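You operate a simulated robot arm through the tools that you are given. There is no shell and no other tool. Be economical: measure what you need, move in short steps, check, and stop when the job is done.

You run a simulated robot arm. Do the job below in one go: nothing can be reset, and whatever is moved stays where it is left.

JOB
Put the blue cap from the top of the timber bench on the oven card.

Only the result counts: the job must be done as asked and must still hold three seconds after the hand-in. Knocking over, shifting, dropping, spilling or breaking anything else fails it. Lids that push on must go on centred and level and be pressed home; caps that screw on are set level and turned clockwise until they are tight.

ROBOT AND FRAMES
A 6-joint arm with a two-finger parallel gripper, fixed in place. Base frame: the origin is at the foot of the arm, x ahead of it, y to its left, z up; the work surface is at about z = 0. Readings come in m, rad, newtons and seconds.
With the tool pointing down near the work surface it reaches from about 0.14 to 0.58 m from the base axis. Its first joint turns from -1.152 to 1.152 rad. Payload 2.1 kg.
The tool frame sits at the grasp point between the pads (the TCP): z along the fingers, y along the line on which they close. The tips reach 0.03 m beyond it. The gripper opens to 0.094 m. The fingers are 0.028 m wide and 0.01 m thick; the gripper's body (0.05 by 0.096 m) begins 0.055 m behind the TCP.
Orientation is that of the tool frame in the base frame, as [roll, pitch, yaw] about the fixed x, y, z axes, in that order (R = Rz(yaw) Ry(pitch) Rx(roll)). With the fingers straight down and closing along the base's y, the tool's x points along the base's -x, its y along +y and its z along -z.

CONTROLS
- The arm moves only by the tool jog_arm. Its argument "targets" is a list of rows, each a list of 3 entries, a list of its own where there are three numbers: the shift along the tool's x, y, z in units of 25 mm (1.0 is 25 mm), then the turn, a rotation vector about the tool's x, y, z in units of 4 degrees (1.0 is 4 degrees), then the finger opening in mm, from 0 to 94. In form: [[[x, y, z], [wx, wy, wz], hand], ...]. A call has 1 to 20 rows; each row shifts and turns the commanded pose from where the row before left it, along the tool's axes as they then stand. A call with a number of a shift or a turn outside -1 to 1 is refused whole. A row lasts 0.2 s, in which the tool goes at most 0.05 m and 0.15 rad; a call with a longer step from one row to the next is refused whole, and so is a gripper value outside its range. A pose out of reach is approached as far as the arm can. The call stops where the force on the tool passes 40 N (or 10 N more than at its start, if that is more) or the arm is blocked; 0.2 s more then pass. The fingers move at their own pace (about 0.072 m/s each) and stop on an object; they squeeze with about 38 N. The grip force told is the motor's: it shows also when the fingers shut on nothing. Time passes only in rows, and 0.2 s behind the last, so rows that do not move let the fingers close. It gives the time, the measured TCP pose, the force on the tool (base axes), the opening and the grip force at its end, in the units of the frame above (readings bear some noise).
- Cameras (640 x 400 px; columns grow to the right, rows downward): "scene" is fixed at [0.0674, -0.378, 0.4879]; the picture's right is [0.68, -0.74, 0.00], its down [-0.39, -0.36, -0.85] and it looks along [0.63, 0.57, -0.53] (base axes); focal length 327 px, centre (320, 200). "wrist" rides on the gripper at [-0.037, 0, -0.058] in the tool frame; the picture's right is [0.00, -1.00, 0.00], its down [0.97, 0.00, -0.24] and it looks along [0.24, 0.00, 0.97] (tool axes); focal length 218 px, centre (320, 200). There is no depth. A picture from a camera that has moved, and an enlarged one, comes with that camera's place and axes in the base frame and with its lens.
- snapshot(camera): a new picture of that camera. The clock stands still meanwhile.
- zoom(camera, box): a new picture of the part [left, top, right, bottom] of that camera's present view, enlarged. The clock stands still meanwhile.
- finish_job(): hands the job in; it is judged then, once.

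Work in short steps. Places have to be worked out from the pictures, the camera data and where the tool is seen: move nearer, look again, correct. Check each grasp and each placing, and mend what went wrong. You have 90 turns and 38 pictures in all, those below and enlarged ones among them. Open the gripper and draw the arm clear of the work before you hand the job in, unless the task says otherwise; then end with one line.

The tools are called after "Request:" as name(argument=value, ...) on one line, values as JSON. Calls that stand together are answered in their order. jog_arm: Moves the arm, as the interface text tells. Its arguments: {"type":"object","properties":{"targets":{"type":"array"}},"required":["targets"]} The other tools are called the same way: snapshot (camera) takes a picture; zoom (camera, box) takes an enlarged picture of a part of a camera's view; finish_job () hands the job in.

At the start:

```text
clock: 0.0
position: [0.3359, -0.0009, 0.2433]
ee_rot: [-3.141, -0.001, 3.141]
contact_force: [0.1, 0.9, 0.3]
opening: 0.0939
gripper_force: 0.0
```

scene: 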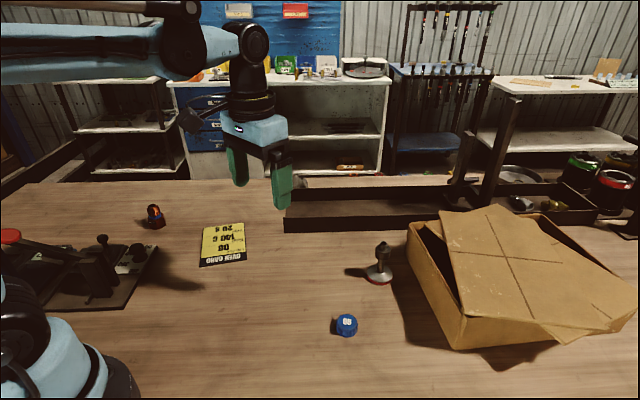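
wrist: 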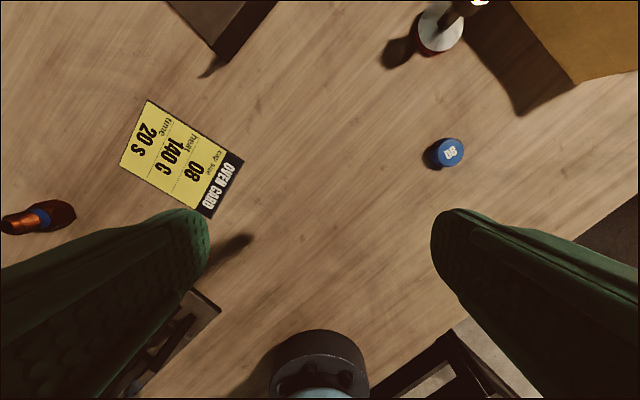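

The cap marked 08 appears to be at about (0.365, -0.168) and the card centre at about (0.353, 0.186). I'll zoom in on both before moving.

Request:
zoom(camera="scene", box=[296, 290, 396, 352])

Request:
zoom(camera="scene", box=[120, 190, 280, 290])

```text
6.40 times, centred on (346, 321) of scene
camera zoom: at [0.0674, -0.378, 0.4879], right [0.68, -0.74, 0.0], down [-0.39, -0.36, -0.85], along [0.63, 0.57, -0.53], focal length 2092 px, centre (154, -574)
```

zoom: 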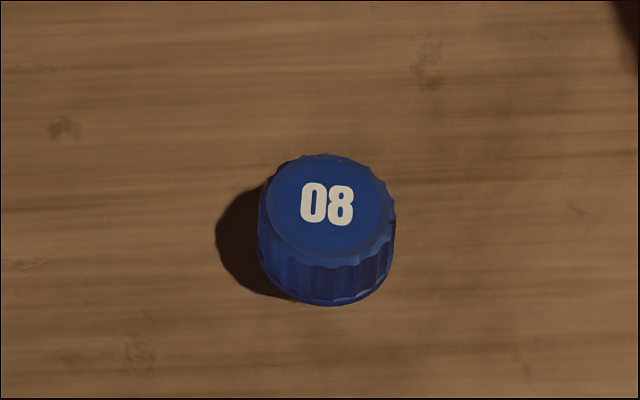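

```text
4.00 times, centred on (200, 240) of scene
camera zoom: at [0.0674, -0.378, 0.4879], right [0.68, -0.74, 0.0], down [-0.39, -0.36, -0.85], along [0.63, 0.57, -0.53], focal length 1308 px, centre (800, 40)
```

zoom: 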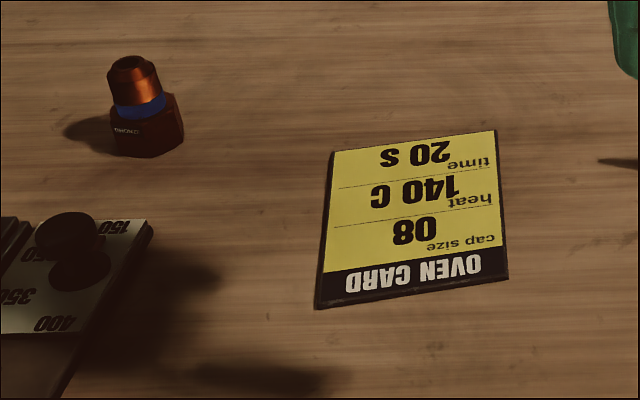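

The cap is upright at about (0.369, -0.169), roughly 36 mm wide and 15 mm high. I'll move above it, stop at z≈0.12, and look again.

Request:
jog_arm(targets=[[[-0.19, -0.96, 0.7], [0, 0, 0], 94], [[-0.19, -0.96, 0.7], [0, 0, 0], 94], [[-0.19, -0.96, 0.7], [0, 0, 0], 94], [[-0.19, -0.96, 0.7], [0, 0, 0], 94], [[-0.19, -0.96, 0.7], [0, 0, 0], 94], [[-0.19, -0.96, 0.7], [0, 0, 0], 94], [[-0.19, -0.96, 0.7], [0, 0, 0], 94], [[0, 0, 0], [0, 0, 0], 94]])

Request:
snapshot(camera="wrist")

```text
clock: 1.8
position: [0.3702, -0.1694, 0.1194]
ee_rot: [-3.141, 0.0, -3.14]
contact_force: [0.6, 0.2, -0.1]
opening: 0.0938
gripper_force: 0.1
```

```text
33 pictures are left
camera wrist: at [0.4066, -0.1676, 0.1767], right [0.0, -1.0, 0.0], down [-0.97, 0.0, 0.24], along [-0.24, 0.0, -0.97], focal length 218 px, centre (320, 200)
```

wrist: 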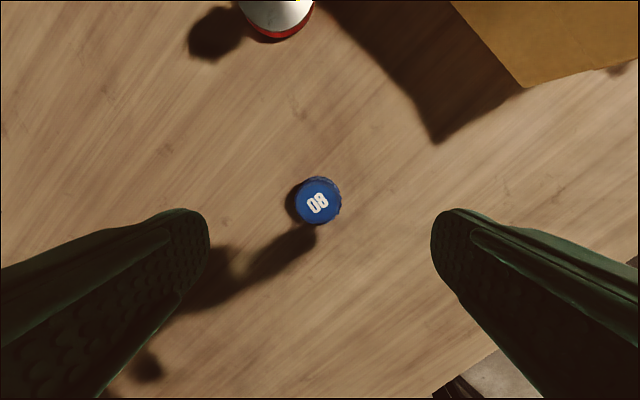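

The cap is centred between the pads, at about (0.367, -0.166). I'll make a small correction and go down to z≈0.034, which puts the tips about 4 mm above the bench, then close.

Request:
jog_arm(targets=[[[0.13, 0.1, 0.9], [0, 0, 0], 80], [[0, 0, 0.9], [0, 0, 0], 70], [[0, 0, 0.8], [0, 0, 0], 70], [[0, 0, 0.5], [0, 0, 0], 70], [[0, 0, 0.3], [0, 0, 0], 70], [[0, 0, 0], [0, 0, 0], 70]])

Request:
snapshot(camera="wrist")

Request:
zoom(camera="scene", box=[266, 250, 426, 350])

```text
clock: 3.2
position: [0.3672, -0.1669, 0.0343]
ee_rot: [-3.141, 0.0, 3.141]
contact_force: [-0.2, -0.1, 0.3]
opening: 0.0699
gripper_force: 0.0
```

```text
32 pictures are left
camera wrist: at [0.403, -0.1653, 0.0922], right [0.0, -1.0, 0.0], down [-0.97, 0.0, 0.24], along [-0.24, 0.0, -0.97], focal length 218 px, centre (320, 200)
```

wrist: 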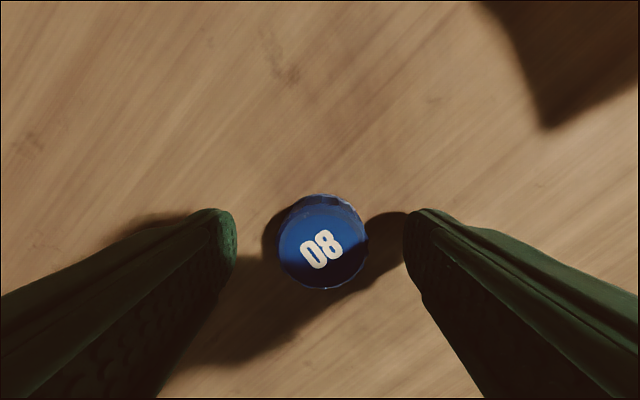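

```text
4.00 times, centred on (346, 300) of scene
camera zoom: at [0.0673, -0.378, 0.4879], right [0.68, -0.74, 0.0], down [-0.39, -0.36, -0.85], along [0.63, 0.57, -0.53], focal length 1308 px, centre (216, -200)
```

zoom: 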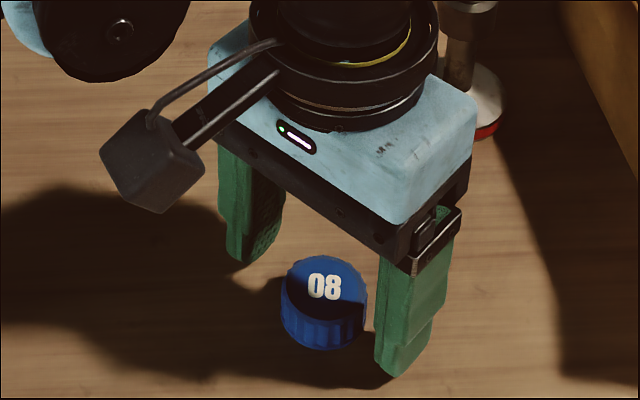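

The cap sits centred between the fingers, and the readings put its centre at x≈0.367, matching the TCP. I'll close the gripper.

Request:
jog_arm(targets=[[[0, 0, 0], [0, 0, 0], 45], [[0, 0, 0], [0, 0, 0], 20], [[0, 0, 0], [0, 0, 0], 20], [[0, 0, 0], [0, 0, 0], 20]])

```text
clock: 4.2
position: [0.3676, -0.1672, 0.0365]
ee_rot: [-3.14, 0.001, 3.141]
contact_force: [0.4, 0.5, 0.2]
opening: 0.0345
gripper_force: 38.2
```

The grip is holding at 34.5 mm with 38 N. I'll lift to z≈0.12 and check that the cap comes up level.

Request:
jog_arm(targets=[[[0, 0, -0.3], [0, 0, 0], 20], [[0, 0, -0.8], [0, 0, 0], 20], [[0, 0, -1], [0, 0, 0], 20], [[0, 0, -1], [0, 0, 0], 20], [[0, 0, -0.4], [0, 0, 0], 20], [[0, 0, 0], [0, 0, 0], 20]])

Request:
zoom(camera="scene", box=[246, 200, 406, 300])

Request:
snapshot(camera="wrist")

```text
clock: 5.6
position: [0.3679, -0.1675, 0.1218]
ee_rot: [3.141, -0.001, 3.141]
contact_force: [-0.8, 0.4, -0.2]
opening: 0.034
gripper_force: 38.0
```

```text
4.00 times, centred on (326, 250) of scene
camera zoom: at [0.0674, -0.378, 0.4879], right [0.68, -0.74, 0.0], down [-0.39, -0.36, -0.85], along [0.63, 0.57, -0.53], focal length 1308 px, centre (296, 0)
```

zoom: 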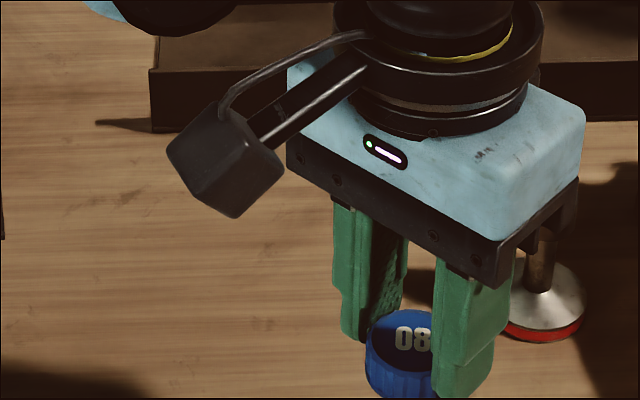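

```text
29 pictures are left
camera wrist: at [0.4031, -0.1654, 0.1798], right [0.0, -1.0, 0.0], down [-0.97, 0.0, 0.24], along [-0.24, 0.0, -0.97], focal length 218 px, centre (320, 200)
```

wrist: 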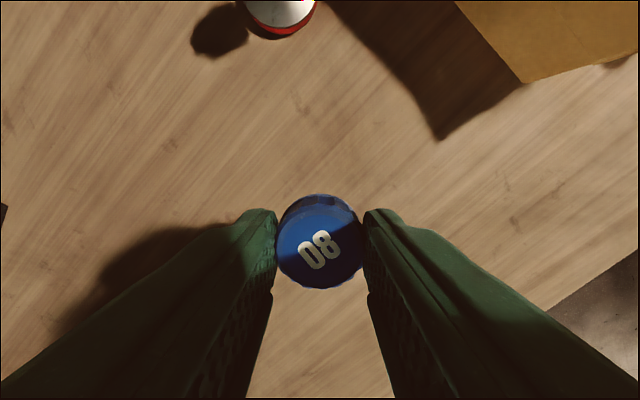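

The cap is held level. I'll carry it over to the card, staying at z≈0.12.

Request:
jog_arm(targets=[[[0.04, 0.94, 0], [0, 0, 0], 20], [[0.04, 0.94, 0], [0, 0, 0], 20], [[0.04, 0.94, 0], [0, 0, 0], 20], [[0.04, 0.94, 0], [0, 0, 0], 20], [[0.04, 0.94, 0], [0, 0, 0], 20], [[0.04, 0.94, 0], [0, 0, 0], 20], [[0.04, 0.94, 0], [0, 0, 0], 20], [[0.04, 0.94, 0], [0, 0, 0], 20], [[0.04, 0.94, 0], [0, 0, 0], 20], [[0.04, 0.94, 0], [0, 0, 0], 20], [[0.04, 0.94, 0], [0, 0, 0], 20], [[0.04, 0.94, 0], [0, 0, 0], 20], [[0.04, 0.94, 0], [0, 0, 0], 20], [[0.04, 0.94, 0], [0, 0, 0], 20], [[0.04, 0.94, 0], [0, 0, 0], 20], [[0, 0, 0], [0, 0, 0], 20]])

Request:
snapshot(camera="wrist")

Request:
zoom(camera="scene", box=[120, 170, 300, 282])

```text
clock: 9.0
position: [0.3536, 0.1861, 0.1233]
ee_rot: [3.141, 0.0, -3.14]
contact_force: [0.5, 0.5, 0.1]
opening: 0.0337
gripper_force: 38.1
```

```text
28 pictures are left
camera wrist: at [0.3886, 0.1875, 0.1802], right [0.0, -1.0, 0.0], down [-0.97, 0.0, 0.24], along [-0.24, 0.0, -0.97], focal length 218 px, centre (320, 200)
```

wrist: 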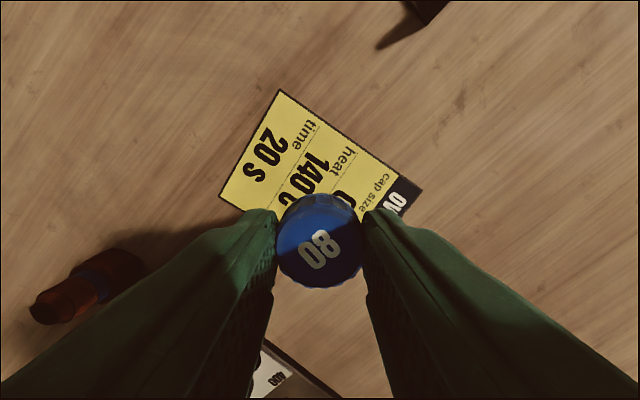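

```text
3.56 times, centred on (210, 226) of scene
camera zoom: at [0.0674, -0.378, 0.4879], right [0.68, -0.74, 0.0], down [-0.39, -0.36, -0.85], along [0.63, 0.57, -0.53], focal length 1162 px, centre (711, 108)
```

zoom: 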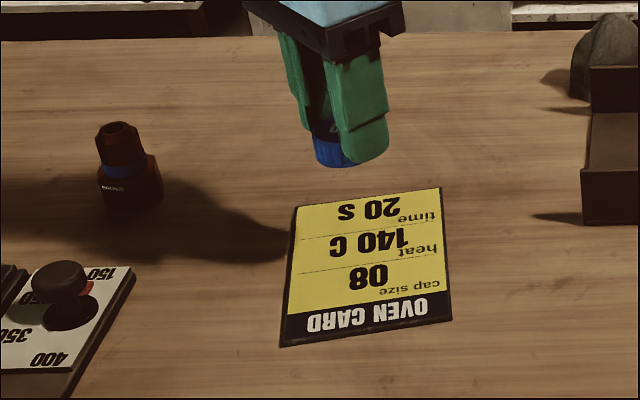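

I've rechecked the card centre at about (0.353, 0.186), and the TCP is directly over it. I'll lower to about 3 mm above contact, then creep down watching the force.

Request:
jog_arm(targets=[[[0, 0, 0.9], [0, 0, 0], 20], [[0, 0, 0.9], [0, 0, 0], 20], [[0, 0, 0.8], [0, 0, 0], 20], [[0, 0, 0.5], [0, 0, 0], 20], [[0, 0, 0.16], [0, 0, 0], 20], [[0, 0, 0], [0, 0, 0], 20]])

Request:
zoom(camera="scene", box=[160, 190, 288, 270])

```text
clock: 10.4
position: [0.3516, 0.1852, 0.041]
ee_rot: [3.14, 0.0, 3.141]
contact_force: [0.6, -0.4, 0.2]
opening: 0.0338
gripper_force: 37.8
```

```text
5.00 times, centred on (224, 230) of scene
camera zoom: at [0.0673, -0.378, 0.4879], right [0.68, -0.74, 0.0], down [-0.39, -0.36, -0.85], along [0.63, 0.57, -0.53], focal length 1635 px, centre (800, 50)
```

zoom: 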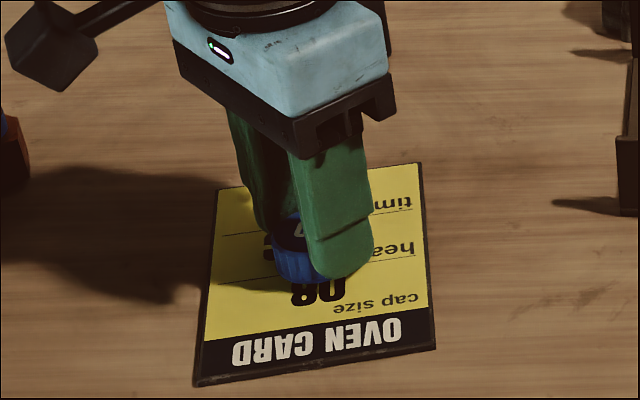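

The cap is just above the middle of the card with no contact force yet, so I'll lower it in small steps.

Request:
jog_arm(targets=[[[0, 0, 0.06], [0, 0, 0], 20], [[0, 0, 0.04], [0, 0, 0], 20], [[0, 0, 0], [0, 0, 0], 20]])

```text
clock: 11.2
position: [0.3519, 0.186, 0.0387]
ee_rot: [-3.141, 0.0, -3.141]
contact_force: [0.3, 1.2, 11.2]
opening: 0.0334
gripper_force: 38.2
```

The force has risen to 11 N, so the cap is on the card. I'll ease off slightly and open in moderate steps.

Request:
jog_arm(targets=[[[0, 0, -0.04], [0, 0, 0], 20], [[0, 0, 0], [0, 0, 0], 20], [[0, 0, 0], [0, 0, 0], 38], [[0, 0, 0], [0, 0, 0], 45], [[0, 0, 0], [0, 0, 0], 60], [[0, 0, 0], [0, 0, 0], 60]])

Request:
snapshot(camera="wrist")

```text
clock: 12.6
position: [0.3519, 0.1854, 0.0396]
ee_rot: [-3.141, 0.0, 3.14]
contact_force: [0.0, 0.8, -0.7]
opening: 0.0603
gripper_force: 0.0
```

```text
25 pictures are left
camera wrist: at [0.3884, 0.1874, 0.0968], right [0.0, -1.0, 0.0], down [-0.97, 0.0, 0.24], along [-0.24, 0.0, -0.97], focal length 218 px, centre (320, 200)
```

wrist: 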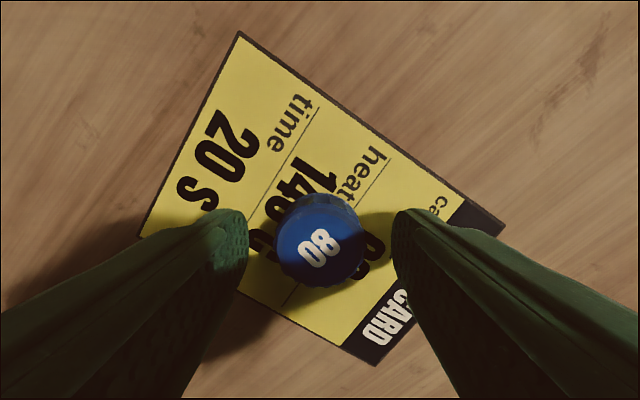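

The cap has been released and rests in the middle of the card. I'll raise the arm straight up, draw it clear, and check the result.

Request:
jog_arm(targets=[[[0, 0, -0.5], [0, 0, 0], 60], [[0, 0, -1], [0, 0, 0], 60], [[0, 0, -1], [0, 0, 0], 60], [[0, 0, -1], [0, 0, 0], 80], [[0, 0, -1], [0, 0, 0], 90], [[0, -0.9, -1], [0, 0, 0], 90], [[0, -1, -1], [0, 0, 0], 90], [[0, -1, -1], [0, 0, 0], 90], [[0, -1, 0], [0, 0, 0], 90], [[0, -1, 0], [0, 0, 0], 90], [[0, 0, 0], [0, 0, 0], 90]])

Request:
snapshot(camera="scene")

Request:
zoom(camera="scene", box=[160, 190, 288, 270])

```text
clock: 15.0
position: [0.3506, 0.0626, 0.2286]
ee_rot: [-3.141, 0.001, -3.141]
contact_force: [0.1, -0.4, -0.5]
opening: 0.09
gripper_force: 0.1
```

```text
24 pictures are left
```

scene: 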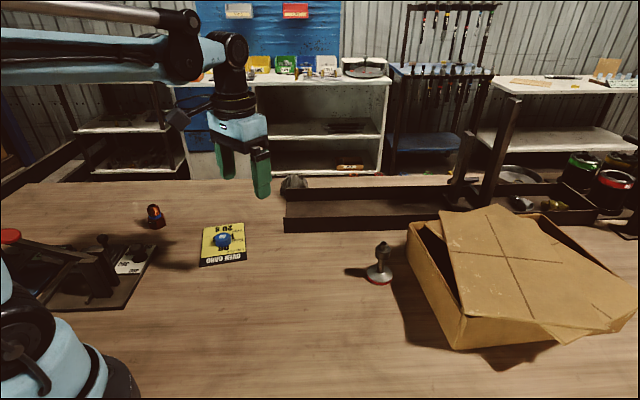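

```text
5.00 times, centred on (224, 230) of scene
camera zoom: at [0.0673, -0.378, 0.4879], right [0.68, -0.74, 0.0], down [-0.39, -0.36, -0.85], along [0.63, 0.57, -0.53], focal length 1635 px, centre (800, 50)
```

zoom: 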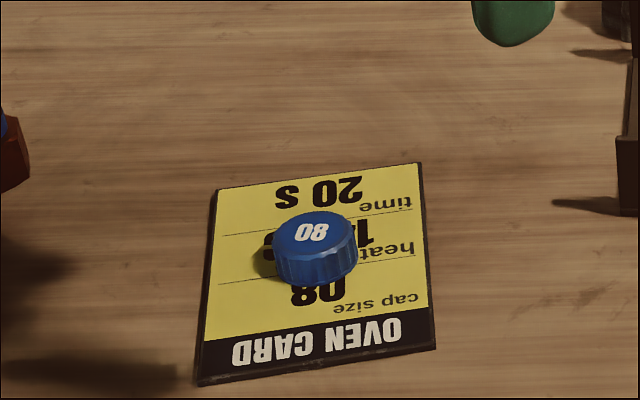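

The cap sits flat in the middle of the card, the card hasn't moved, and the arm is clear, so I'm handing in the job.

Request:
finish_job()

```text
The job is handed in.
```

The blue cap is resting flat in the middle of the oven card, nothing else was disturbed, and the job is handed in.
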